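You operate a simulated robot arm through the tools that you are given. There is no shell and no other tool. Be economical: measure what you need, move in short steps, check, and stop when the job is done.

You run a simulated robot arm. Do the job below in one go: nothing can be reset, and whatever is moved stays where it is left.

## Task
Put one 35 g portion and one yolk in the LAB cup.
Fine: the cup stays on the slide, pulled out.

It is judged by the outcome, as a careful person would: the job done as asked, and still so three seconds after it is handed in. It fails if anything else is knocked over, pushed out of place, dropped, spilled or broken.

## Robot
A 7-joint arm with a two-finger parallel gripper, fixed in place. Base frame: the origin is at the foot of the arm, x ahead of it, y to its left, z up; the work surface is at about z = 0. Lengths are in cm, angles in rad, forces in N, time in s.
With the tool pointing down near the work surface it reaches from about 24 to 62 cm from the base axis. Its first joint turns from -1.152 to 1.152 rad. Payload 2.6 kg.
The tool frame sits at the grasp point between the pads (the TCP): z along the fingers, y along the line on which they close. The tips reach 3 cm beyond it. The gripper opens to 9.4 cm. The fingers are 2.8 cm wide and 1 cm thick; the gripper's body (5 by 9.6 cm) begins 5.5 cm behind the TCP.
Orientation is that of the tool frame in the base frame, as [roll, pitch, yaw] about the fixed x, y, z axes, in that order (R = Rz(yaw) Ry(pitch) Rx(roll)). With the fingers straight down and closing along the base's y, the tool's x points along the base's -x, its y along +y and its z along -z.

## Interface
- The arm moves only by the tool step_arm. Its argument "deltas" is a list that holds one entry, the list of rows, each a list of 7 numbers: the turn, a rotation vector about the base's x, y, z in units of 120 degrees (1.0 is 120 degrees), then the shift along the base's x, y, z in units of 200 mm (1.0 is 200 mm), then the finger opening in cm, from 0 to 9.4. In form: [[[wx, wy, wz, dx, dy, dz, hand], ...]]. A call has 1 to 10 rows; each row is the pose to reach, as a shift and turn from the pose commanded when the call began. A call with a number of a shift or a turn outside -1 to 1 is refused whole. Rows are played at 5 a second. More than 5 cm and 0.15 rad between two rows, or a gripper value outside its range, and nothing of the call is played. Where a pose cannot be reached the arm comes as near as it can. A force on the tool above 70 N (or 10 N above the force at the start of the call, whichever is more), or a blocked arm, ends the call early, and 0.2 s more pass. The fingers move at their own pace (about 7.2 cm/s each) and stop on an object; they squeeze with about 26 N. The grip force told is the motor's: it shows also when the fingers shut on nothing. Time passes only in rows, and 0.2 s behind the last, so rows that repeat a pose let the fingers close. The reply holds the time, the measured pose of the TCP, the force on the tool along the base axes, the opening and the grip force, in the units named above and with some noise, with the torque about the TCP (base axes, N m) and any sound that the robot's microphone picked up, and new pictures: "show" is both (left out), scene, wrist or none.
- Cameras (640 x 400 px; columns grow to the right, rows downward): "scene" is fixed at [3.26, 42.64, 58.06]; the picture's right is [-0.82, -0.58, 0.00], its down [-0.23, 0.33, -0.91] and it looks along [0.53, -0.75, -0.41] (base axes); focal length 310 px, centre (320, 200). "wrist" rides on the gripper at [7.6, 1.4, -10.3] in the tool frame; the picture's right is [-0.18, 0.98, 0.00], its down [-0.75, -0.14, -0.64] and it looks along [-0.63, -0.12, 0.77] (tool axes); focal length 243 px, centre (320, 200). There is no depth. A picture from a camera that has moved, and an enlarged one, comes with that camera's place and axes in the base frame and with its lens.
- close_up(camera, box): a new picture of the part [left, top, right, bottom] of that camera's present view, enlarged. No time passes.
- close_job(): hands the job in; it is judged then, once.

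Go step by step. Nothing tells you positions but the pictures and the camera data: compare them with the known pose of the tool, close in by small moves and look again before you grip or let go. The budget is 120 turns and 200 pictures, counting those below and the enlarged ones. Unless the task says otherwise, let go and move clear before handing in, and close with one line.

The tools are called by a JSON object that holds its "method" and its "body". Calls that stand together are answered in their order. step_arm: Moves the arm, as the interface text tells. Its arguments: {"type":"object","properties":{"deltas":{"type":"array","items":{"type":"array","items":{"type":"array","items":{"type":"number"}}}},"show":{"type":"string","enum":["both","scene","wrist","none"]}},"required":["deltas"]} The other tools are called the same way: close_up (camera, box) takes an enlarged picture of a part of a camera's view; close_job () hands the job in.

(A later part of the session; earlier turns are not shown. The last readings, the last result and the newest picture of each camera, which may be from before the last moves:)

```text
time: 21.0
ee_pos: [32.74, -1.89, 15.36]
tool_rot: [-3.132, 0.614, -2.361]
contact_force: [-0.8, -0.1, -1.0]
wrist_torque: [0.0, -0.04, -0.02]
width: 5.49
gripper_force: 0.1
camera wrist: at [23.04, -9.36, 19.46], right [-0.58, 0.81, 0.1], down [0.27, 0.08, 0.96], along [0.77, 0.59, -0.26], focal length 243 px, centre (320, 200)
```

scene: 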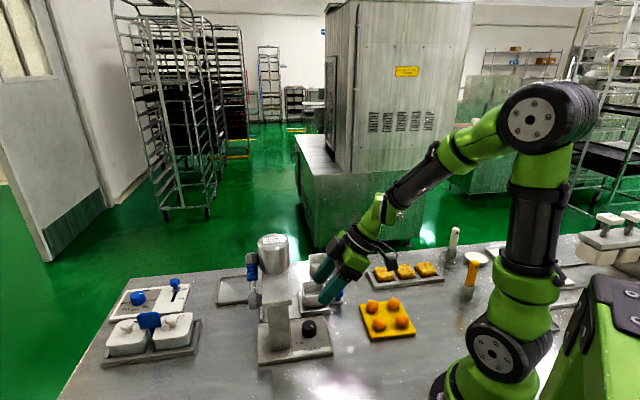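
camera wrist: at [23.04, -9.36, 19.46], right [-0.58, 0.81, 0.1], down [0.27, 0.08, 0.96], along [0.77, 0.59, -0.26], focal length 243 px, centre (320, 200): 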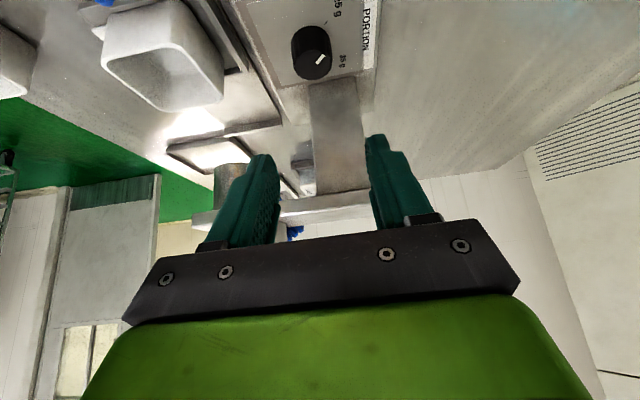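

The tilted pose is reachable. Next I twist +25° as a starting angle and come down over the knob.

{"method": "step_arm", "body": {"deltas": [[[0, 0, 0.07, 0.03, 0.02, 0, 5.5], [0, 0, 0.14, 0.07, 0.05, -0.05, 5.5], [0, 0, 0.208, 0.115, 0.085, -0.15, 5.5], [0, 0, 0.208, 0.115, 0.085, -0.3, 5.5], [0, 0, 0.208, 0.115, 0.085, -0.38, 5.5], [0, 0, 0.208, 0.115, 0.085, -0.38, 5.5]]]}}

{"method": "close_up", "body": {"camera": "scene", "box": [255, 265, 355, 345]}}

```text
time: 22.4
ee_pos: [35.18, -0.11, 7.76]
tool_rot: [-3.131, 0.615, -1.921]
contact_force: [-0.4, 0.2, -0.4]
wrist_torque: [-0.06, -0.02, 0.0]
width: 5.5
gripper_force: 0.1
camera wrist: at [29.44, -10.88, 11.83], right [-0.87, 0.49, 0.1], down [0.21, 0.18, 0.96], along [0.45, 0.85, -0.26], focal length 243 px, centre (320, 200)
```

scene: 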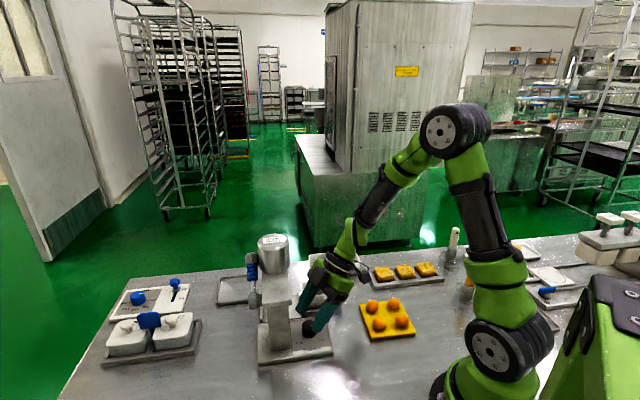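
wrist: 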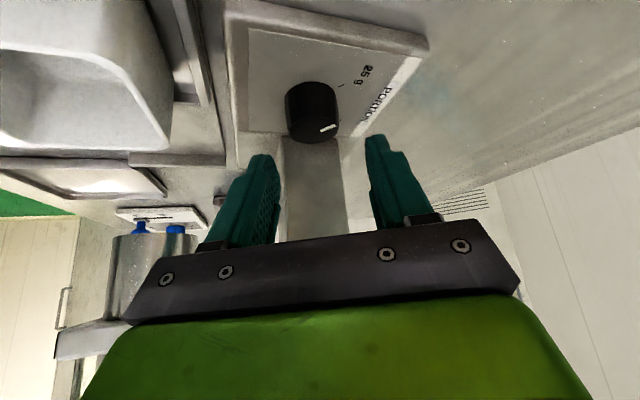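

```text
5.00 times, centred on (305, 305) of scene
camera zoom: at [3.26, 42.64, 58.06], right [-0.82, -0.58, 0.0], down [-0.23, 0.33, -0.91], along [0.53, -0.75, -0.41], focal length 1548 px, centre (395, -325)
```

zoom: 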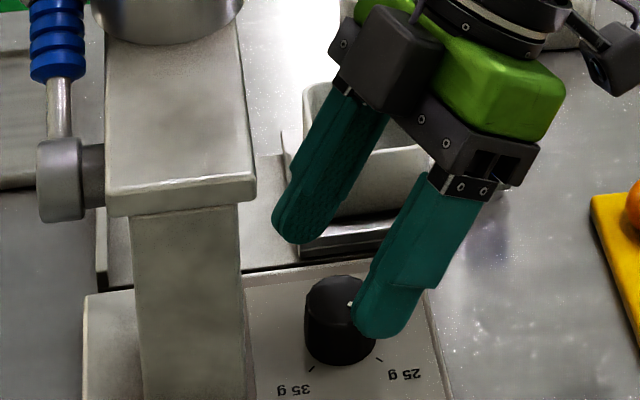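

{"method": "step_arm", "body": {"deltas": [[[0, 0, 0, 0, 0, -0.07, 5.5], [0, 0, 0, 0, 0, -0.135, 5.5], [0, 0, 0, 0, 0, -0.135, 5.5]]], "show": "wrist"}}

{"method": "close_up", "body": {"camera": "scene", "box": [275, 285, 355, 345]}}

```text
time: 23.2
ee_pos: [35.13, -0.16, 4.91]
tool_rot: [-3.131, 0.613, -1.924]
contact_force: [0.7, 0.1, -0.9]
wrist_torque: [0.01, 0.0, -0.03]
width: 5.48
gripper_force: 0.1
camera wrist: at [29.44, -10.97, 9.1], right [-0.87, 0.49, 0.1], down [0.21, 0.18, 0.96], along [0.45, 0.85, -0.26], focal length 243 px, centre (320, 200)
```

wrist: 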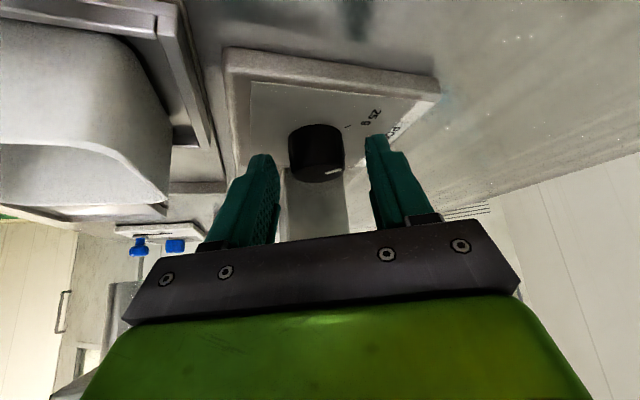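

```text
6.67 times, centred on (315, 315) of scene
camera zoom: at [3.26, 42.64, 58.06], right [-0.82, -0.58, 0.0], down [-0.23, 0.33, -0.91], along [0.53, -0.75, -0.41], focal length 2064 px, centre (353, -567)
```

zoom: 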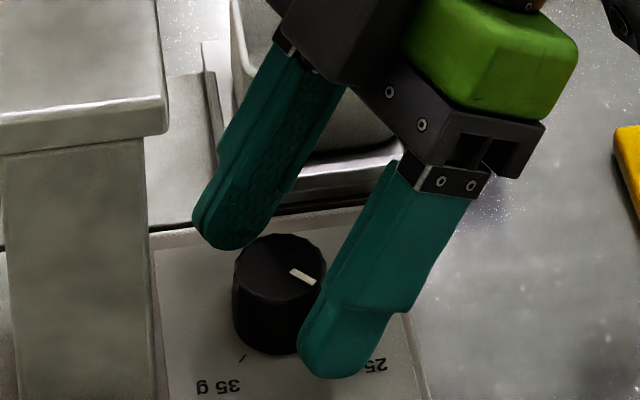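

The fingers straddle the knob well. I close on it and twist -50° about its axis.

{"method": "step_arm", "body": {"deltas": [[[0, 0, 0, 0, 0, 0, 3.5], [0, 0, 0, 0, 0, 0, 2.5], [0, 0, 0, 0, 0, 0, 2.5], [0, 0, -0.0694, -0.006, 0.003, 0, 2.5], [0, 0, -0.139, -0.012, 0.006, 0, 2.5], [0, 0, -0.208, -0.017, 0.011, 0, 2.5], [0, 0, -0.278, -0.021, 0.016, 0, 2.5], [0, 0, -0.347, -0.025, 0.022, 0, 2.5], [0, 0, -0.417, -0.0275, 0.0275, 0, 2.5], [0, 0, -0.417, -0.0275, 0.0275, 0, 2.5]]], "show": "wrist"}}

{"method": "close_up", "body": {"camera": "scene", "box": [275, 285, 355, 345]}}

```text
time: 25.4
ee_pos: [34.58, 0.44, 5.09]
tool_rot: [-3.132, 0.615, -2.792]
contact_force: [5.0, 12.3, -1.2]
wrist_torque: [-0.24, 0.17, 0.15]
width: 3.22
gripper_force: 45.2
camera wrist: at [22.55, -2.22, 9.12], right [-0.19, 0.98, 0.1], down [0.28, -0.04, 0.96], along [0.94, 0.21, -0.26], focal length 243 px, centre (320, 200)
```

wrist: 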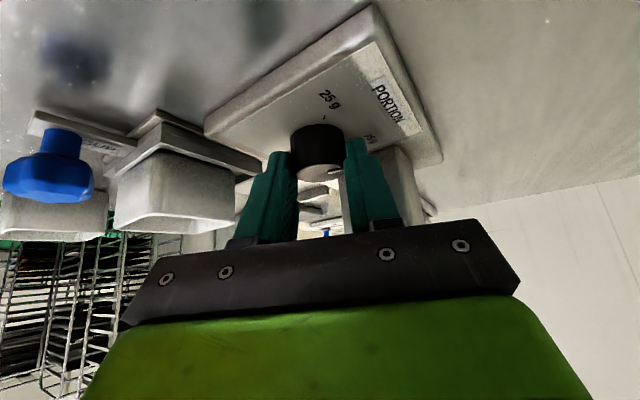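

```text
6.67 times, centred on (315, 315) of scene
camera zoom: at [3.26, 42.64, 58.06], right [-0.82, -0.58, 0.0], down [-0.23, 0.33, -0.91], along [0.53, -0.75, -0.41], focal length 2064 px, centre (353, -567)
```

zoom: 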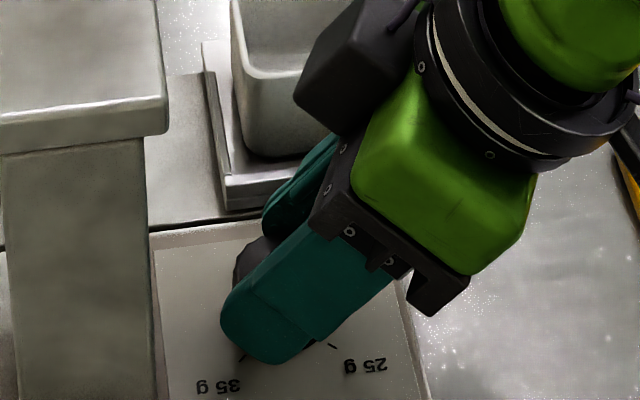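

{"method": "step_arm", "body": {"deltas": [[[0, 0, 0, 0, 0, 0, 5.5], [0, 0, 0, 0, 0, 0, 5.5], [0, 0, 0, 0, 0, 0.1, 5.5], [0, 0, 0.07, 0.003, -0.005, 0.2, 5.5], [0, 0, 0.14, 0.006, -0.011, 0.2, 5.5], [0, 0, 0.208, 0.01, -0.017, 0.2, 5.5], [0, 0, 0.278, 0.016, -0.022, 0.2, 5.5], [0, 0, 0.347, 0.022, -0.025, 0.2, 5.5], [0, 0, 0.417, 0.0275, -0.0275, 0.2, 5.5], [0, 0, 0.417, 0.0275, -0.0275, 0.2, 5.5]]], "show": "wrist"}}

{"method": "close_up", "body": {"camera": "scene", "box": [275, 285, 355, 345]}}

{"method": "close_up", "body": {"camera": "wrist", "box": [220, 30, 430, 160]}}

```text
time: 27.6
ee_pos: [35.04, -0.21, 9.13]
tool_rot: [-3.131, 0.615, -1.92]
contact_force: [-0.4, -0.8, -0.2]
wrist_torque: [-0.02, -0.02, -0.03]
width: 5.5
gripper_force: 0.1
camera wrist: at [29.44, -11.05, 13.18], right [-0.87, 0.48, 0.1], down [0.21, 0.18, 0.96], along [0.45, 0.86, -0.26], focal length 243 px, centre (320, 200)
```

wrist: 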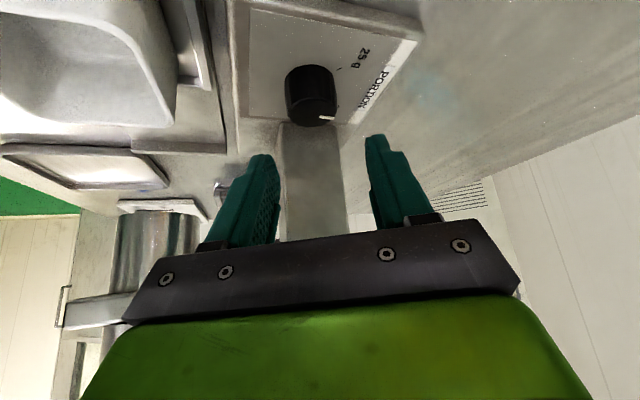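

```text
6.67 times, centred on (315, 315) of scene
camera zoom: at [3.26, 42.64, 58.06], right [-0.82, -0.58, 0.0], down [-0.23, 0.33, -0.91], along [0.53, -0.75, -0.41], focal length 2064 px, centre (353, -567)
```

zoom: 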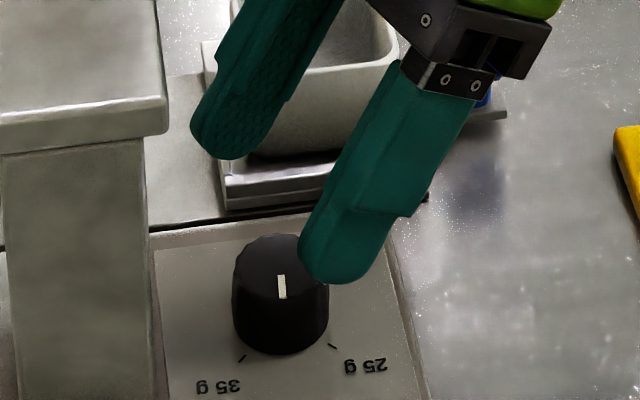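

```text
3.05 times, centred on (325, 95) of wrist
camera zoom: at [29.44, -11.05, 13.18], right [-0.87, 0.48, 0.1], down [0.21, 0.18, 0.96], along [0.45, 0.86, -0.26], focal length 739 px, centre (305, 520)
```

zoom: 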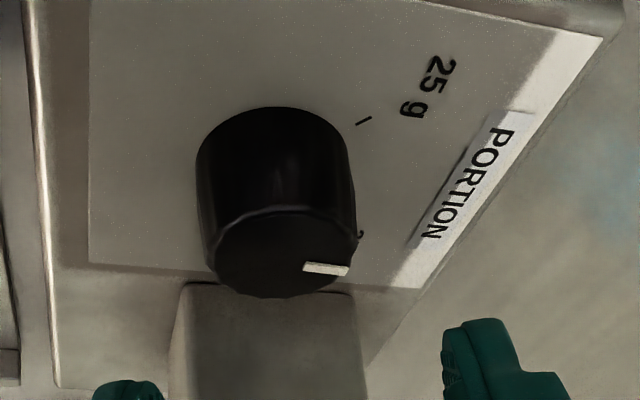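

It turned about 50° and now points midway; the 35 g mark is about 48° further. I repeat the grip and twist.

{"method": "step_arm", "body": {"deltas": [[[0, 0, 0, 0, 0, -0.1, 5.5], [0, 0, 0, 0, 0, -0.205, 5.5], [0, 0, 0, 0, 0, -0.205, 5.5]]], "show": "none"}}

{"method": "step_arm", "body": {"deltas": [[[0, 0, 0, 0, 0, 0, 3.5], [0, 0, 0, 0, 0, 0, 2.5], [0, 0, 0, 0, 0, 0, 2.5], [0, 0, -0.067, -0.006, 0.003, 0, 2.5], [0, 0, -0.134, -0.012, 0.006, 0, 2.5], [0, 0, -0.2, -0.017, 0.011, 0, 2.5], [0, 0, -0.267, -0.021, 0.016, 0, 2.5], [0, 0, -0.334, -0.025, 0.022, 0, 2.5], [0, 0, -0.4, -0.0275, 0.0275, 0, 2.5], [0, 0, -0.4, -0.0275, 0.0275, 0, 2.5]]], "show": "none"}}

{"method": "step_arm", "body": {"deltas": [[[0, 0, 0, 0, 0, 0, 5.5], [0, 0, 0, 0, 0, 0, 5.5], [0, 0, 0, 0, 0, 0.1, 5.5], [0, 0, 0.07, 0.003, -0.005, 0.2, 5.5], [0, 0, 0.14, 0.006, -0.011, 0.2, 5.5], [0, 0, 0.2, 0.0, -0.017, 0.3, 5.5], [0, 0, 0.2, -0.05, -0.06, 0.35, 5.5], [0, 0, 0.2, -0.1, -0.1, 0.4, 5.5]]], "show": "wrist"}}

{"method": "close_up", "body": {"camera": "scene", "box": [275, 285, 355, 345]}}

```text
time: 28.4
ee_pos: [35.05, -0.09, 4.97]
tool_rot: [-3.131, 0.613, -1.922]
contact_force: [-0.5, -0.1, 0.7]
wrist_torque: [0.03, -0.02, 0.02]
width: 5.5
gripper_force: 0.0
```

```text
time: 30.6
ee_pos: [34.67, 0.54, 5.04]
tool_rot: [-3.132, 0.613, -2.76]
contact_force: [-10.8, 1.7, 26.6]
wrist_torque: [0.04, 0.08, 0.66]
width: 3.21
gripper_force: 45.3
```

```text
time: 32.4
ee_pos: [32.78, -1.74, 12.97]
tool_rot: [-3.131, 0.614, -2.34]
contact_force: [-0.8, 0.9, -0.6]
wrist_torque: [-0.01, 0.01, -0.01]
width: 5.49
gripper_force: 0.0
camera wrist: at [23.02, -9.26, 17.11], right [-0.6, 0.8, 0.1], down [0.27, 0.08, 0.96], along [0.76, 0.6, -0.26], focal length 243 px, centre (320, 200)
```

wrist: 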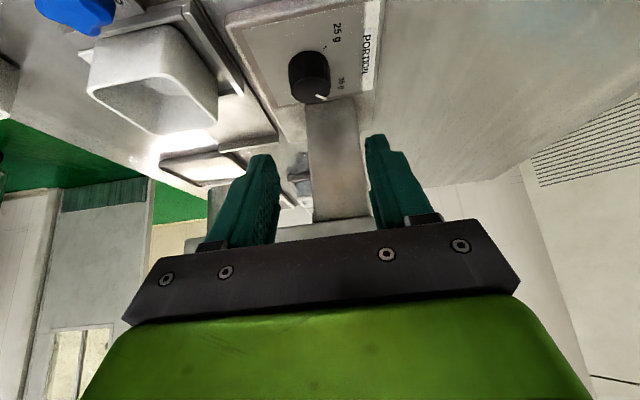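

```text
6.67 times, centred on (315, 315) of scene
camera zoom: at [3.26, 42.64, 58.06], right [-0.82, -0.58, 0.0], down [-0.23, 0.33, -0.91], along [0.53, -0.75, -0.41], focal length 2064 px, centre (353, -567)
```

zoom: 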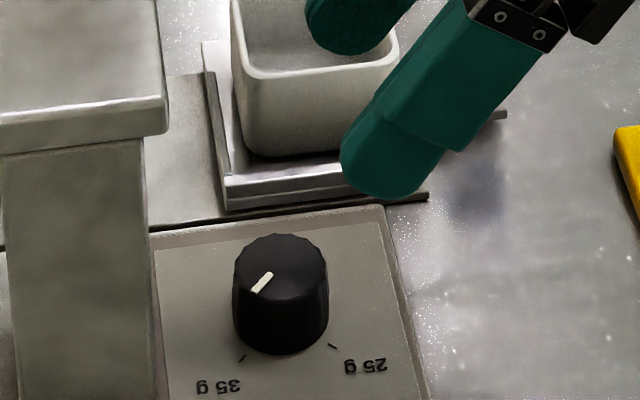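

The dial points at 35 g. Next is the slide knob, at about (36.3, -12.3). I keep the tilt so the hand clears the beam when pushing in, and move above it.

{"method": "step_arm", "body": {"deltas": [[[0, 0, 0, 0.03, -0.15, 0, 5.5], [0, 0, -0.008, 0.06, -0.3, 0, 5.5], [0, 0, -0.008, 0.1, -0.45, 0, 5.5], [0, 0, -0.008, 0.131, -0.573, -0.03, 5.5], [0, 0, -0.008, 0.131, -0.573, -0.2, 5.5], [0, 0, -0.008, 0.131, -0.573, -0.2, 5.5]]]}}

{"method": "close_up", "body": {"camera": "scene", "box": [285, 255, 365, 315]}}

```text
time: 33.8
ee_pos: [35.35, -13.33, 9.11]
tool_rot: [-3.13, 0.616, -2.356]
contact_force: [-0.3, 0.5, 0.8]
wrist_torque: [-0.03, 0.0, 0.0]
width: 5.51
gripper_force: 0.0
camera wrist: at [25.56, -20.73, 13.13], right [-0.58, 0.81, 0.1], down [0.27, 0.08, 0.96], along [0.77, 0.59, -0.26], focal length 243 px, centre (320, 200)
```

scene: 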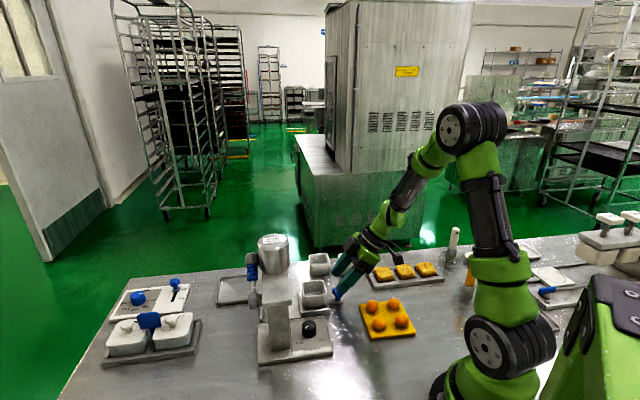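
wrist: 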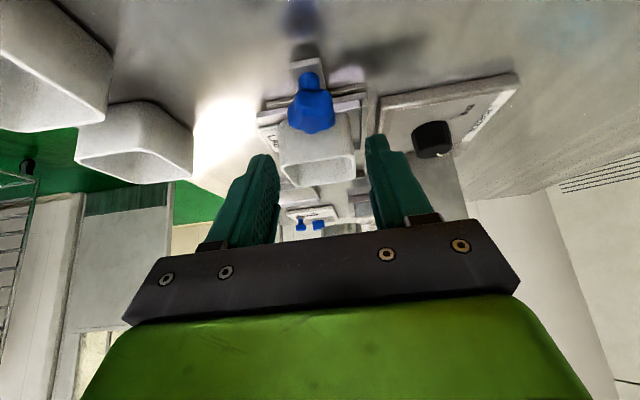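

```text
6.67 times, centred on (325, 285) of scene
camera zoom: at [3.26, 42.64, 58.06], right [-0.82, -0.58, 0.0], down [-0.23, 0.33, -0.91], along [0.53, -0.75, -0.41], focal length 2064 px, centre (287, -367)
```

zoom: 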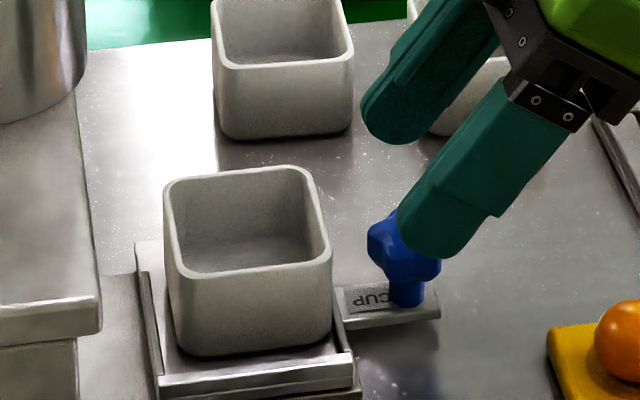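

{"method": "step_arm", "body": {"deltas": [[[0, 0, 0, 0, 0, -0.1, 5.5], [0, 0, 0, 0, 0, -0.2, 5.5], [0, 0, 0, 0, 0, -0.2, 4], [0, 0, 0, 0, 0, -0.2, 2.5], [0, 0, 0, 0, 0, -0.2, 1.5], [0, 0, 0, 0, 0, -0.2, 1.5]]], "show": "wrist"}}

{"method": "close_up", "body": {"camera": "scene", "box": [285, 255, 365, 315]}}

```text
time: 35.2
ee_pos: [35.23, -13.42, 5.17]
tool_rot: [-3.124, 0.612, -2.358]
contact_force: [26.3, -18.9, -16.5]
wrist_torque: [0.06, 0.01, -0.31]
width: 2.82
gripper_force: 45.4
camera wrist: at [25.45, -20.88, 9.23], right [-0.58, 0.81, 0.09], down [0.27, 0.08, 0.96], along [0.77, 0.58, -0.26], focal length 243 px, centre (320, 200)
```

wrist: 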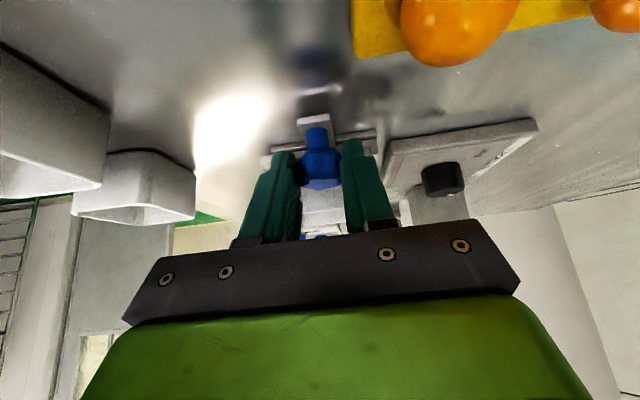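

```text
6.67 times, centred on (325, 285) of scene
camera zoom: at [3.27, 42.64, 58.06], right [-0.82, -0.58, 0.0], down [-0.23, 0.33, -0.91], along [0.53, -0.75, -0.41], focal length 2064 px, centre (287, -367)
```

zoom: 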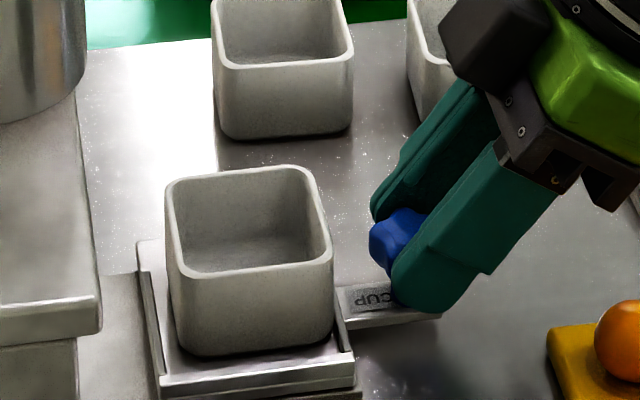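

Gripped on the slide knob. I ease the sideways load and push the slide inward gently.

{"method": "step_arm", "body": {"deltas": [[[0, 0, 0, 0.009, -0.008, 0, 1.5], [0, 0, 0, 0.029, 0.012, 0, 1.5], [0, 0, 0, 0.054, 0.037, 0, 1.5], [0, 0, 0, 0.084, 0.067, 0, 1.5], [0, 0, 0, 0.114, 0.097, 0, 1.5], [0, 0, 0, 0.114, 0.097, 0, 1.5]]]}}

```text
time: 36.6
ee_pos: [37.6, -11.11, 5.15]
tool_rot: [-3.13, 0.619, -2.357]
contact_force: [3.0, -3.2, 31.1]
wrist_torque: [0.39, -0.01, 0.11]
width: 2.81
gripper_force: 45.1
camera wrist: at [27.85, -18.61, 9.17], right [-0.58, 0.81, 0.1], down [0.27, 0.08, 0.96], along [0.77, 0.59, -0.26], focal length 243 px, centre (320, 200)
```

scene: 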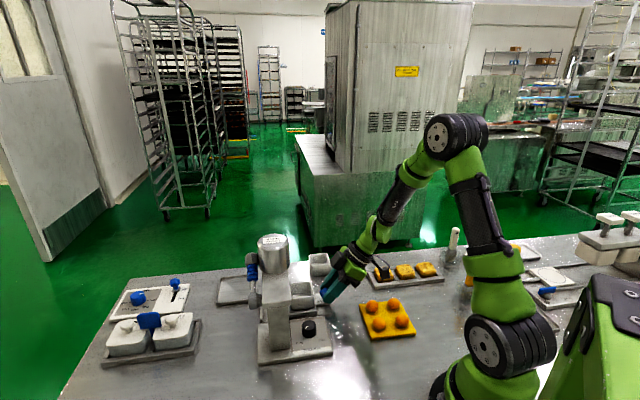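
wrist: 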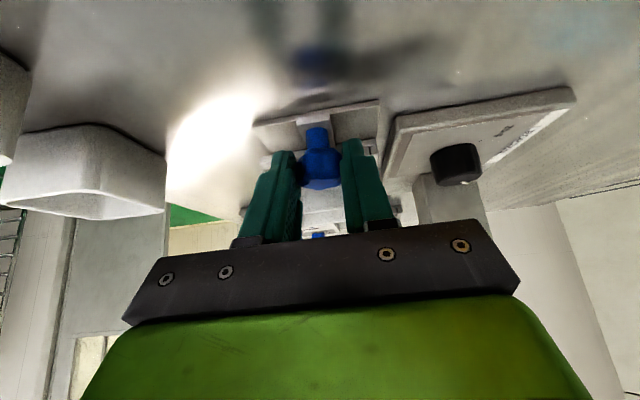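

{"method": "step_arm", "body": {"deltas": [[[0, 0, 0, 0.02, 0.02, 0.006, 1.5], [0, 0, 0, 0.05, 0.05, 0.008, 1.5], [0, 0, 0, 0.08, 0.08, 0.008, 1.5], [0, 0, 0, 0.11, 0.11, 0.008, 1.5], [0, 0, 0, 0.11, 0.11, 0.008, 1.5]]], "show": "scene"}}

{"method": "close_up", "body": {"camera": "scene", "box": [245, 225, 365, 315]}}

{"method": "close_up", "body": {"camera": "wrist", "box": [180, 80, 460, 240]}}

```text
time: 37.8
ee_pos: [39.64, -9.1, 5.18]
tool_rot: [-3.128, 0.61, -2.36]
contact_force: [15.3, -15.5, -6.8]
wrist_torque: [0.32, 0.12, -0.38]
width: 2.83
gripper_force: 45.0
```

scene: 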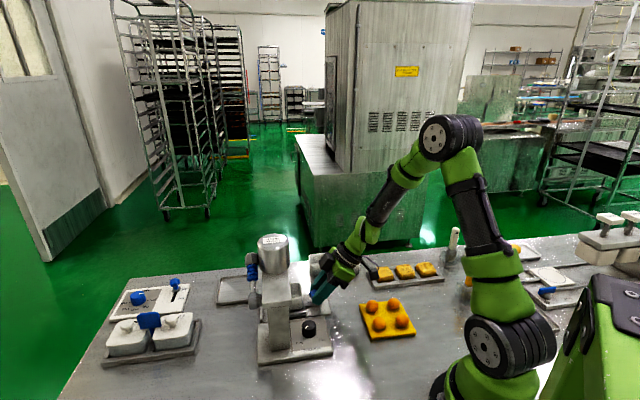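

```text
4.44 times, centred on (305, 270) of scene
camera zoom: at [3.26, 42.64, 58.06], right [-0.82, -0.58, 0.0], down [-0.23, 0.33, -0.91], along [0.53, -0.75, -0.41], focal length 1376 px, centre (387, -111)
```

zoom: 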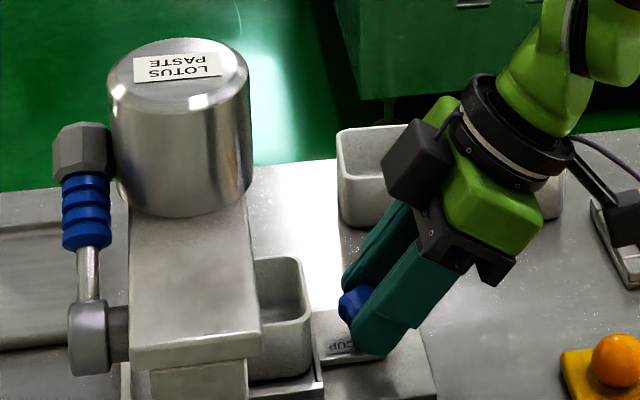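

```text
2.29 times, centred on (320, 160) of wrist
camera zoom: at [29.81, -16.57, 9.25], right [-0.58, 0.81, 0.09], down [0.27, 0.08, 0.96], along [0.77, 0.58, -0.27], focal length 555 px, centre (320, 291)
```

zoom: 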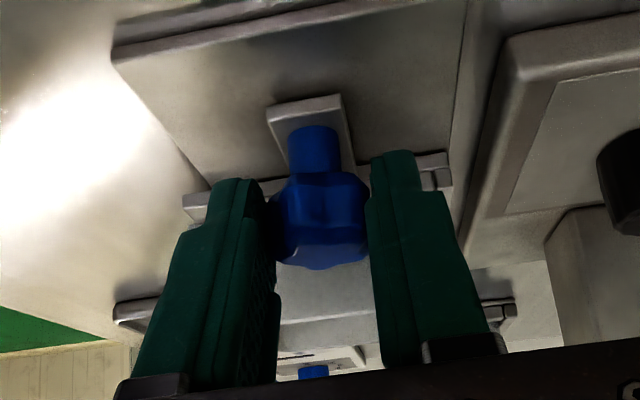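

{"method": "step_arm", "body": {"deltas": [[[0, 0, 0, 0.03, 0.022, 0, 1.5], [0, 0, 0, 0.06, 0.052, 0, 1.5], [0, 0, 0, 0.09, 0.082, 0, 1.5], [0, 0, 0, 0.12, 0.112, 0, 1.5], [0, 0, 0, 0.12, 0.112, 0, 1.5]]], "show": "none"}}

{"method": "close_up", "body": {"camera": "scene", "box": [245, 225, 365, 315]}}

{"method": "close_up", "body": {"camera": "wrist", "box": [180, 80, 460, 240]}}

```text
time: 39.0
ee_pos: [41.96, -6.99, 5.06]
tool_rot: [-3.136, 0.612, -2.364]
contact_force: [-39.2, -16.5, 24.3]
wrist_torque: [0.25, 0.66, 0.49]
width: 2.86
gripper_force: 44.8
```

```text
4.44 times, centred on (305, 270) of scene
camera zoom: at [3.24, 42.64, 58.06], right [-0.82, -0.58, 0.0], down [-0.23, 0.33, -0.91], along [0.53, -0.75, -0.41], focal length 1376 px, centre (387, -111)
```

zoom: 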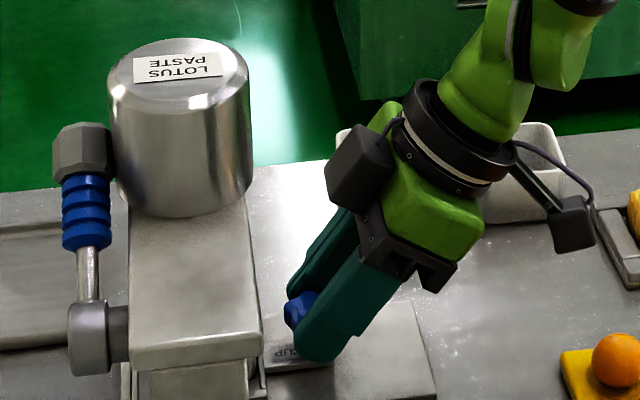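

```text
2.29 times, centred on (320, 160) of wrist
camera zoom: at [32.14, -14.34, 9.21], right [-0.58, 0.81, 0.1], down [0.27, 0.08, 0.96], along [0.77, 0.58, -0.27], focal length 555 px, centre (320, 291)
```

zoom: 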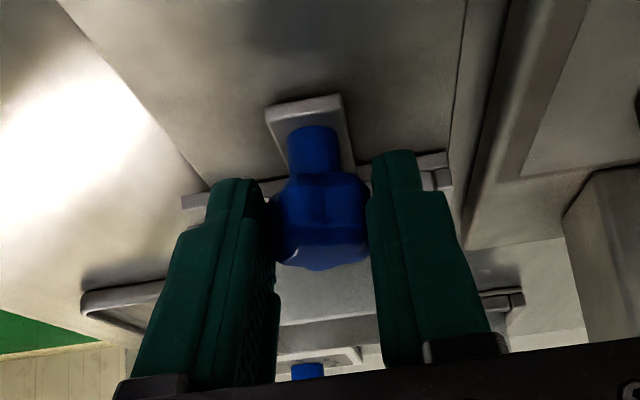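

Resistance has risen after about 9.3 cm. I'll nudge slightly more to confirm it is the end stop.

{"method": "step_arm", "body": {"deltas": [[[0, 0, 0, 0.006, 0.002, 0, 1.5], [0, 0, 0, 0.008, 0.004, 0, 1.5], [0, 0, 0, 0.008, 0.004, 0, 1.5]]], "show": "none"}}

```text
time: 39.8
ee_pos: [42.02, -6.81, 5.07]
tool_rot: [-3.137, 0.61, -2.362]
contact_force: [-43.1, -13.1, 18.0]
wrist_torque: [0.41, 0.56, 0.37]
width: 2.84
gripper_force: 45.2
```

{"method": "step_arm", "body": {"deltas": [[[0, 0, 0, 0.0, 0.01, 0.003, 1.5], [0, 0, 0, 0.004, 0.016, 0.004, 1.5], [0, 0, 0, 0.004, 0.016, 0.004, 1.5]]], "show": "none"}}

```text
time: 40.6
ee_pos: [42.08, -6.76, 5.03]
tool_rot: [-3.135, 0.606, -2.364]
contact_force: [-40.2, -19.1, 4.8]
wrist_torque: [-0.18, 0.72, 0.35]
width: 2.78
gripper_force: 45.4
```

That is the stop. I release the knob and back out along the tool axis, then look.

{"method": "step_arm", "body": {"deltas": [[[0, 0, 0, -0.004, -0.006, 0, 5], [0, 0, 0, -0.004, -0.006, 0, 5.5], [0, 0, 0, -0.08, -0.08, 0.14, 5.5], [0, 0, 0, -0.18, -0.18, 0.3, 5.5], [0, 0, 0, -0.25, -0.25, 0.45, 5.5], [0, 0, 0, -0.25, -0.25, 0.65, 5.5]]]}}

{"method": "close_up", "body": {"camera": "scene", "box": [235, 225, 355, 315]}}

{"method": "close_up", "body": {"camera": "wrist", "box": [160, 20, 480, 240]}}

```text
time: 42.0
ee_pos: [37.18, -11.53, 18.11]
tool_rot: [-3.133, 0.614, -2.359]
contact_force: [0.3, 0.5, 0.0]
wrist_torque: [0.02, -0.01, 0.0]
width: 5.53
gripper_force: 0.0
camera wrist: at [27.38, -18.89, 22.26], right [-0.58, 0.81, 0.1], down [0.27, 0.08, 0.96], along [0.77, 0.59, -0.26], focal length 243 px, centre (320, 200)
```

scene: 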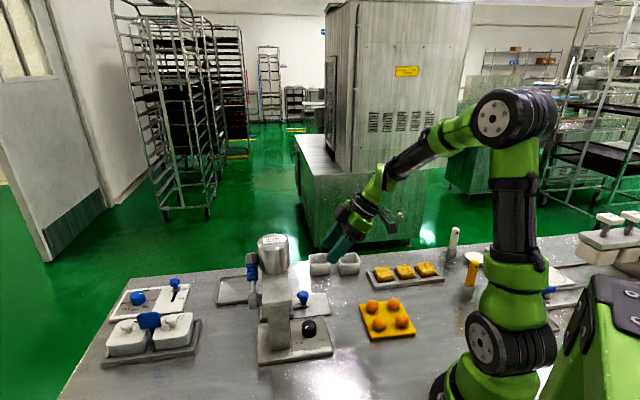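
wrist: 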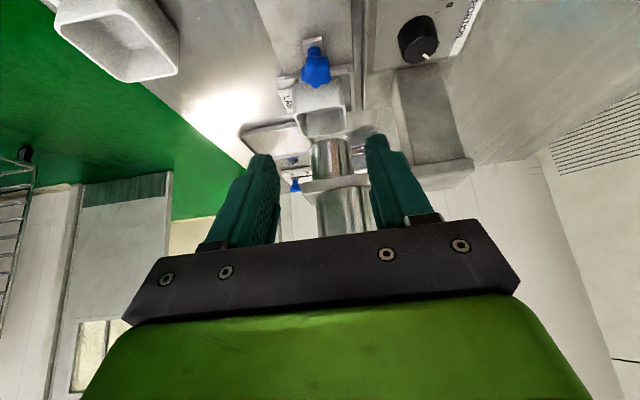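

```text
4.44 times, centred on (295, 270) of scene
camera zoom: at [3.26, 42.64, 58.06], right [-0.82, -0.58, 0.0], down [-0.23, 0.33, -0.91], along [0.53, -0.75, -0.41], focal length 1376 px, centre (431, -111)
```

zoom: 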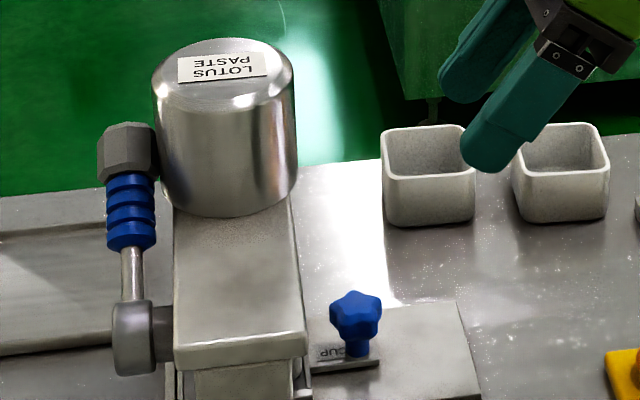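

```text
1.82 times, centred on (320, 130) of wrist
camera zoom: at [27.38, -18.89, 22.26], right [-0.58, 0.81, 0.1], down [0.27, 0.08, 0.96], along [0.77, 0.59, -0.26], focal length 441 px, centre (320, 327)
```

zoom: 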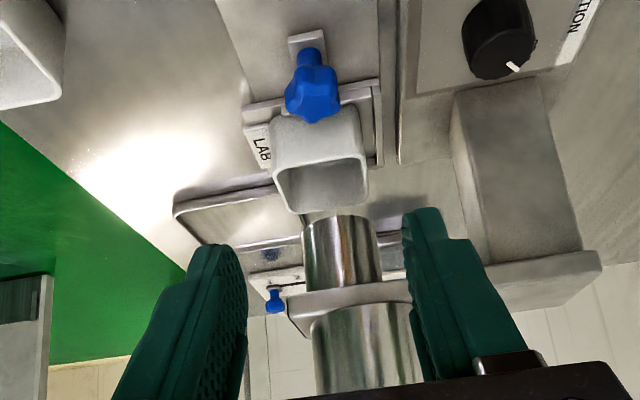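

The slide is in against its stop, but the cup may be about 1 cm off the spout. I'll look from lower down to judge.

{"method": "step_arm", "body": {"deltas": [[[0, 0, 0, 0.04, 0.03, -0.15, 5.5], [0, 0, 0, 0.08, 0.06, -0.3, 5.5], [0, 0, 0, 0.08, 0.06, -0.42, 5.5], [0, 0, 0, 0.08, 0.06, -0.42, 5.5]]], "show": "none"}}

{"method": "close_up", "body": {"camera": "wrist", "box": [180, 20, 460, 240]}}

```text
time: 43.0
ee_pos: [38.85, -10.12, 9.97]
tool_rot: [-3.132, 0.616, -2.358]
contact_force: [-0.6, 0.4, -0.5]
wrist_torque: [-0.06, 0.02, 0.0]
width: 5.49
gripper_force: 0.2
```

```text
1.82 times, centred on (320, 130) of wrist
camera zoom: at [29.06, -17.63, 13.89], right [-0.58, 0.81, 0.1], down [0.27, 0.08, 0.96], along [0.77, 0.59, -0.26], focal length 441 px, centre (320, 327)
```

zoom: 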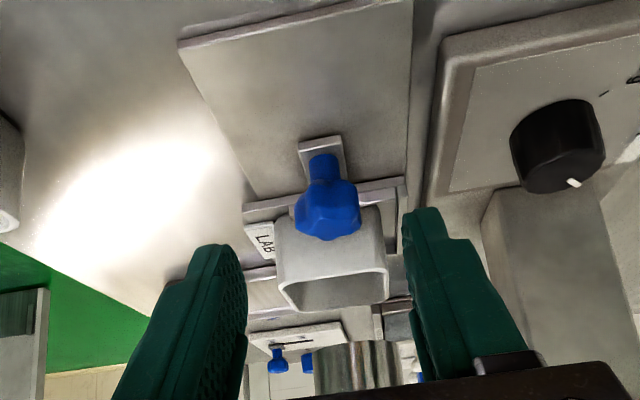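

By triangulation the cup sits about 1 cm short of the spout and slightly to the back. I'll pull the slide out again, re-centre the cup and re-insert it. First I regrip the knob.

{"method": "step_arm", "body": {"deltas": [[[0, 0, 0, 0.08, 0.085, 0, 5.5], [0, 0, 0, 0.163, 0.171, -0.02, 5.5], [0, 0, 0, 0.163, 0.171, -0.13, 5.5], [0, 0, 0, 0.163, 0.171, -0.235, 5.5], [0, 0, 0, 0.163, 0.171, -0.235, 4], [0, 0, 0, 0.163, 0.171, -0.235, 2], [0, 0, 0, 0.163, 0.171, -0.235, 1.5]]], "show": "wrist"}}

```text
time: 44.6
ee_pos: [42.0, -6.66, 5.1]
tool_rot: [-3.133, 0.614, -2.358]
contact_force: [1.4, -0.5, -3.0]
wrist_torque: [0.23, -0.05, 0.23]
width: 2.83
gripper_force: 44.6
camera wrist: at [32.34, -14.13, 9.19], right [-0.58, 0.81, 0.1], down [0.27, 0.08, 0.96], along [0.77, 0.59, -0.26], focal length 243 px, centre (320, 200)
```

wrist: 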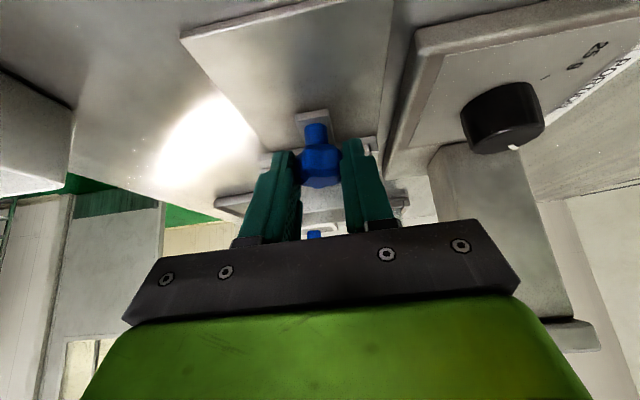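

{"method": "step_arm", "body": {"deltas": [[[0, 0, 0, 0.008, 0.008, 0, 1.5], [0, 0, 0, 0.015, 0.015, 0, 1.5], [0, 0, 0, 0.015, 0.015, 0, 1.5]]], "show": "none"}}

```text
time: 45.4
ee_pos: [42.31, -6.53, 5.03]
tool_rot: [-3.134, 0.612, -2.364]
contact_force: [-41.6, -15.0, 22.5]
wrist_torque: [0.23, 0.81, 0.38]
width: 2.84
gripper_force: 44.9
```

The stop is confirmed. I pull the slide out smoothly.

{"method": "step_arm", "body": {"deltas": [[[0, 0, 0, -0.025, -0.025, 0, 1.5], [0, 0, 0, -0.065, -0.065, 0, 1.5], [0, 0, 0, -0.11, -0.11, 0, 1.5], [0, 0, 0, -0.155, -0.155, 0, 1.5], [0, 0, 0, -0.2, -0.2, 0, 1.5], [0, 0, 0, -0.245, -0.245, 0, 1.5], [0, 0, 0, -0.28, -0.28, 0, 1.5], [0, 0, 0, -0.31, -0.31, 0, 1.5], [0, 0, 0, -0.325, -0.325, 0, 1.5], [0, 0, 0, -0.325, -0.325, 0, 1.5]]]}}

{"method": "close_up", "body": {"camera": "scene", "box": [265, 245, 365, 320]}}

```text
time: 47.6
ee_pos: [35.92, -12.93, 5.06]
tool_rot: [-3.134, 0.615, -2.357]
contact_force: [-1.7, -0.2, -35.4]
wrist_torque: [-0.2, 0.62, 0.19]
width: 2.79
gripper_force: 44.8
camera wrist: at [26.11, -20.4, 9.15], right [-0.58, 0.81, 0.1], down [0.27, 0.08, 0.96], along [0.77, 0.59, -0.26], focal length 243 px, centre (320, 200)
```

scene: 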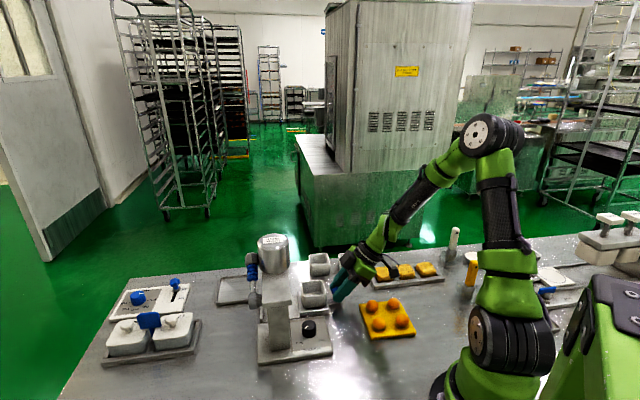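
wrist: 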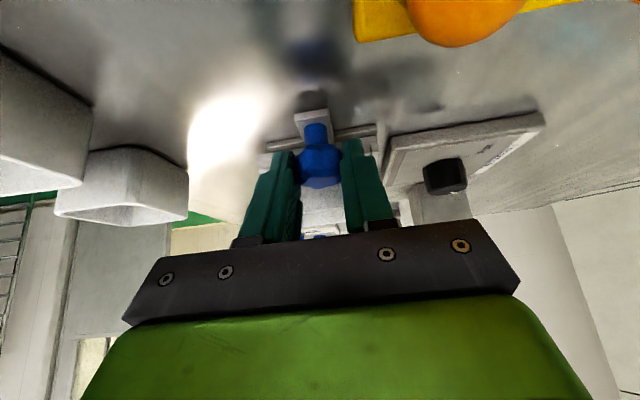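

```text
5.33 times, centred on (315, 282) of scene
camera zoom: at [3.27, 42.64, 58.06], right [-0.82, -0.58, 0.0], down [-0.23, 0.33, -0.91], along [0.53, -0.75, -0.41], focal length 1651 px, centre (347, -240)
```

zoom: 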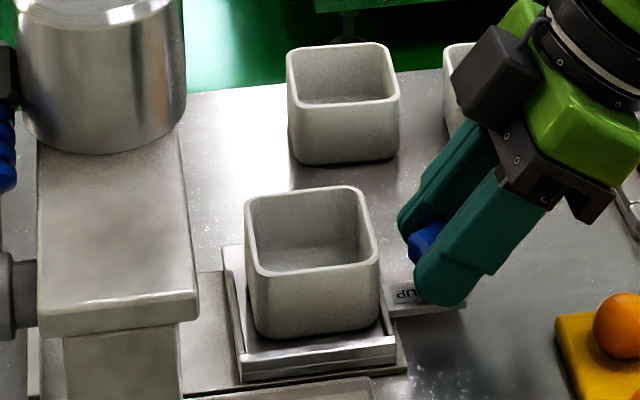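

Pulled out. I release, back off, straighten the tool and hover over the cup.

{"method": "step_arm", "body": {"deltas": [[[0, 0, 0, 0, 0, 0.006, 4.5], [0, 0, 0, 0, 0, 0.006, 6], [0, 0, 0, -0.07, -0.07, 0.14, 6], [0, 0, 0, -0.07, -0.07, 0.36, 7], [0, 0, 0, -0.02, -0.02, 0.58, 8], [-0.041, 0.041, 0, 0.05, 0.03, 0.68, 9], [-0.082, 0.082, 0, 0.1, 0.08, 0.68, 9], [-0.124, 0.124, 0, 0.16, 0.13, 0.68, 9], [-0.165, 0.165, 0, 0.21, 0.17, 0.68, 9], [-0.206, 0.206, 0, 0.26, 0.206, 0.68, 9]]], "show": "wrist"}}

{"method": "close_up", "body": {"camera": "wrist", "box": [220, 0, 420, 160]}}

```text
time: 49.8
ee_pos: [41.12, -8.96, 18.81]
tool_rot: [-3.129, 0.003, -2.36]
contact_force: [-0.5, 0.6, 0.4]
wrist_torque: [-0.01, 0.02, 0.01]
width: 9.01
gripper_force: 0.0
camera wrist: at [34.53, -13.19, 29.08], right [-0.56, 0.83, -0.01], down [0.63, 0.44, 0.64], along [0.54, 0.35, -0.76], focal length 243 px, centre (320, 200)
```

wrist: 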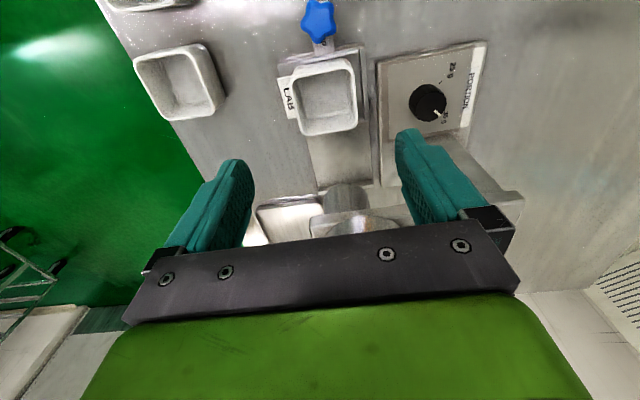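

```text
2.50 times, centred on (320, 80) of wrist
camera zoom: at [34.53, -13.19, 29.08], right [-0.56, 0.83, -0.01], down [0.63, 0.44, 0.64], along [0.54, 0.35, -0.76], focal length 606 px, centre (320, 500)
```

zoom: 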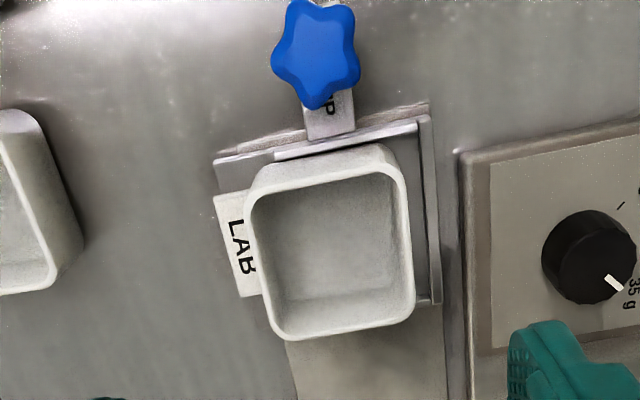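

The cup sits about 1 cm toward the knob side and 1 cm toward the back relative to the spout. I regrip it, lift slightly and shift it.

{"method": "step_arm", "body": {"deltas": [[[0, 0, 0, -0.01, 0, -0.2, 9], [0, 0, 0, -0.01, 0, -0.4, 9], [0, 0, 0, -0.01, 0, -0.55, 9], [0, 0, 0, -0.01, 0, -0.62, 9], [0, 0, 0, -0.01, 0, -0.62, 7], [0, 0, 0, -0.01, 0, -0.62, 5], [0, 0, 0, -0.01, 0, -0.62, 4], [0, 0, 0, -0.01, 0, -0.62, 4], [0, 0, 0, -0.01, 0, -0.56, 4], [0, 0, 0, -0.01, 0, -0.56, 4]]], "show": "none"}}

{"method": "step_arm", "body": {"deltas": [[[0, 0, 0, -0.002, 0.03, 0, 4], [0, 0, 0, -0.004, 0.06, 0, 4], [0, 0, 0, -0.004, 0.06, 0, 4]]], "show": "wrist"}}

{"method": "close_up", "body": {"camera": "scene", "box": [265, 245, 365, 320]}}

```text
time: 52.0
ee_pos: [40.79, -8.81, 7.46]
tool_rot: [-3.13, 0.004, -2.357]
contact_force: [0.3, 0.4, -0.8]
wrist_torque: [-0.03, -0.03, -0.01]
width: 5.89
gripper_force: 25.6
```

```text
time: 52.8
ee_pos: [40.74, -7.57, 7.44]
tool_rot: [-3.129, 0.003, -2.356]
contact_force: [0.0, 0.2, -0.3]
wrist_torque: [0.01, 0.02, -0.01]
width: 5.89
gripper_force: 25.4
camera wrist: at [34.22, -11.89, 17.77], right [-0.56, 0.83, -0.01], down [0.63, 0.44, 0.65], along [0.54, 0.36, -0.76], focal length 243 px, centre (320, 200)
```

wrist: 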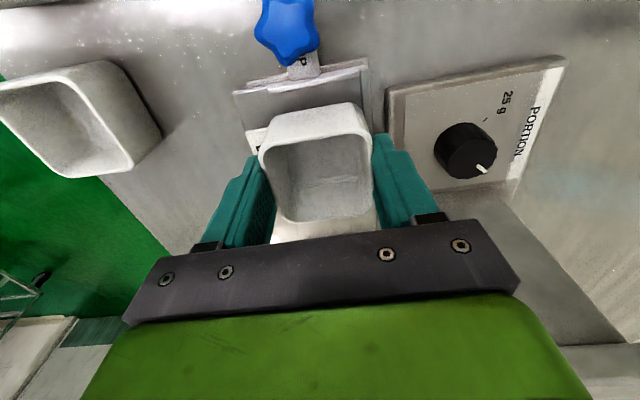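

```text
5.33 times, centred on (315, 282) of scene
camera zoom: at [3.26, 42.64, 58.06], right [-0.82, -0.58, 0.0], down [-0.23, 0.33, -0.91], along [0.53, -0.75, -0.41], focal length 1651 px, centre (347, -240)
```

zoom: 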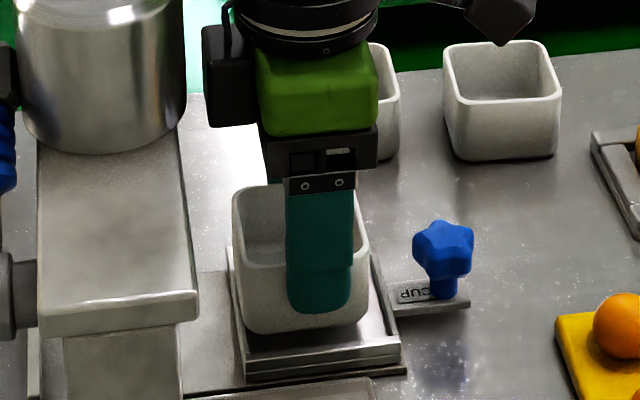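

Slightly too far into the corner; I trim by 0.3 cm and lower.

{"method": "step_arm", "body": {"deltas": [[[0, 0, 0, -0.002, -0.016, 0, 4], [0, 0, 0, -0.002, -0.016, -0.025, 4], [0, 0, 0, -0.002, -0.016, -0.045, 4], [0, 0, 0, -0.002, -0.016, -0.05, 4], [0, 0, 0, -0.002, -0.016, -0.05, 4]]], "show": "none"}}

{"method": "close_up", "body": {"camera": "scene", "box": [265, 245, 365, 320]}}

```text
time: 54.0
ee_pos: [40.76, -7.95, 6.59]
tool_rot: [-3.129, 0.003, -2.358]
contact_force: [0.5, -0.5, -0.1]
wrist_torque: [0.0, 0.02, 0.02]
width: 5.95
gripper_force: 25.8
```

```text
5.33 times, centred on (315, 282) of scene
camera zoom: at [3.26, 42.64, 58.06], right [-0.82, -0.58, 0.0], down [-0.23, 0.33, -0.91], along [0.53, -0.75, -0.41], focal length 1651 px, centre (347, -240)
```

zoom: 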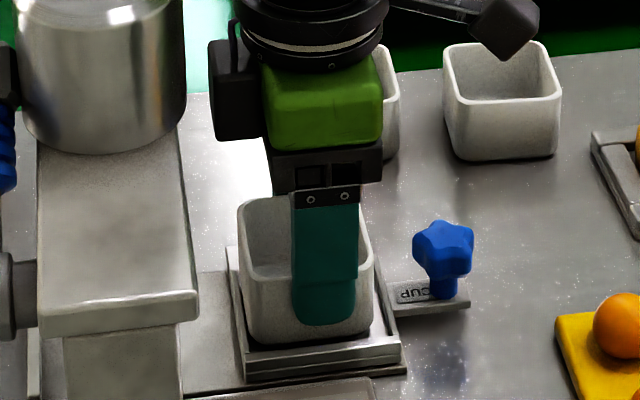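

{"method": "step_arm", "body": {"deltas": [[[0, 0, 0, 0, 0, -0.009, 4], [0, 0, 0, 0, 0, -0.009, 4], [0, 0, 0, 0, 0, -0.006, 6.5], [0, 0, 0, 0, 0, -0.006, 8.5], [0, 0, 0, 0, 0, 0.1, 9], [0, 0, 0, 0, 0, 0.3, 9], [0, 0, 0, 0, 0, 0.5, 9], [0, 0, 0, -0.02, -0.02, 0.6, 9], [0, 0, 0, -0.02, -0.02, 0.6, 9]]], "show": "wrist"}}

{"method": "close_up", "body": {"camera": "wrist", "box": [220, 0, 420, 160]}}

{"method": "close_up", "body": {"camera": "scene", "box": [265, 245, 365, 320]}}

```text
time: 56.0
ee_pos: [40.65, -8.38, 18.69]
tool_rot: [-3.128, 0.003, -2.359]
contact_force: [0.2, -1.0, 0.1]
wrist_torque: [0.0, 0.01, 0.0]
width: 9.02
gripper_force: 0.0
camera wrist: at [33.99, -12.61, 28.93], right [-0.56, 0.83, -0.01], down [0.63, 0.44, 0.65], along [0.54, 0.36, -0.76], focal length 243 px, centre (320, 200)
```

wrist: 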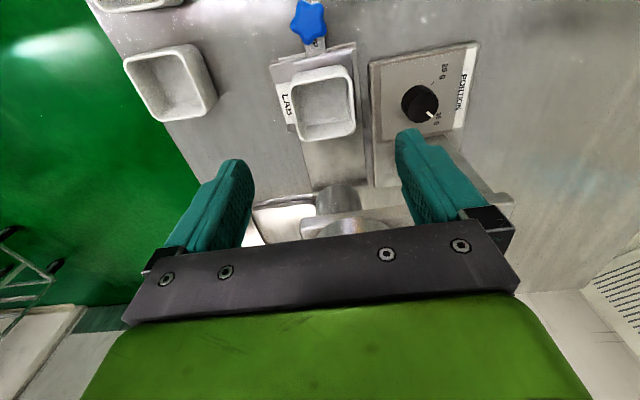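

```text
2.50 times, centred on (320, 80) of wrist
camera zoom: at [33.99, -12.61, 28.93], right [-0.56, 0.83, -0.01], down [0.63, 0.44, 0.65], along [0.54, 0.36, -0.76], focal length 606 px, centre (320, 500)
```

zoom: 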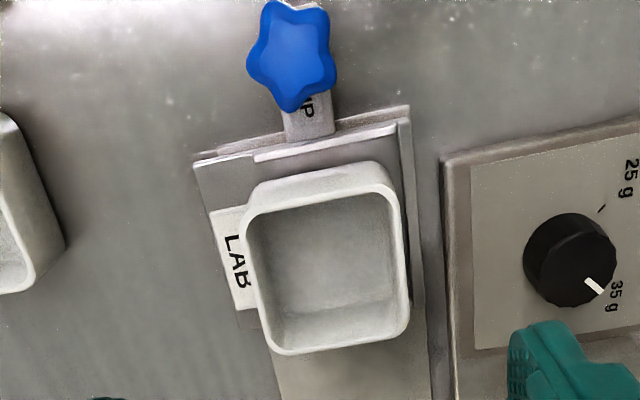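

```text
5.33 times, centred on (315, 282) of scene
camera zoom: at [3.26, 42.64, 58.06], right [-0.82, -0.58, 0.0], down [-0.23, 0.33, -0.91], along [0.53, -0.75, -0.41], focal length 1651 px, centre (347, -240)
```

zoom: 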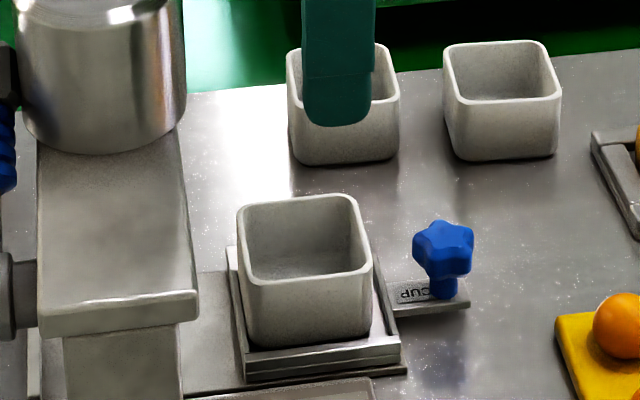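

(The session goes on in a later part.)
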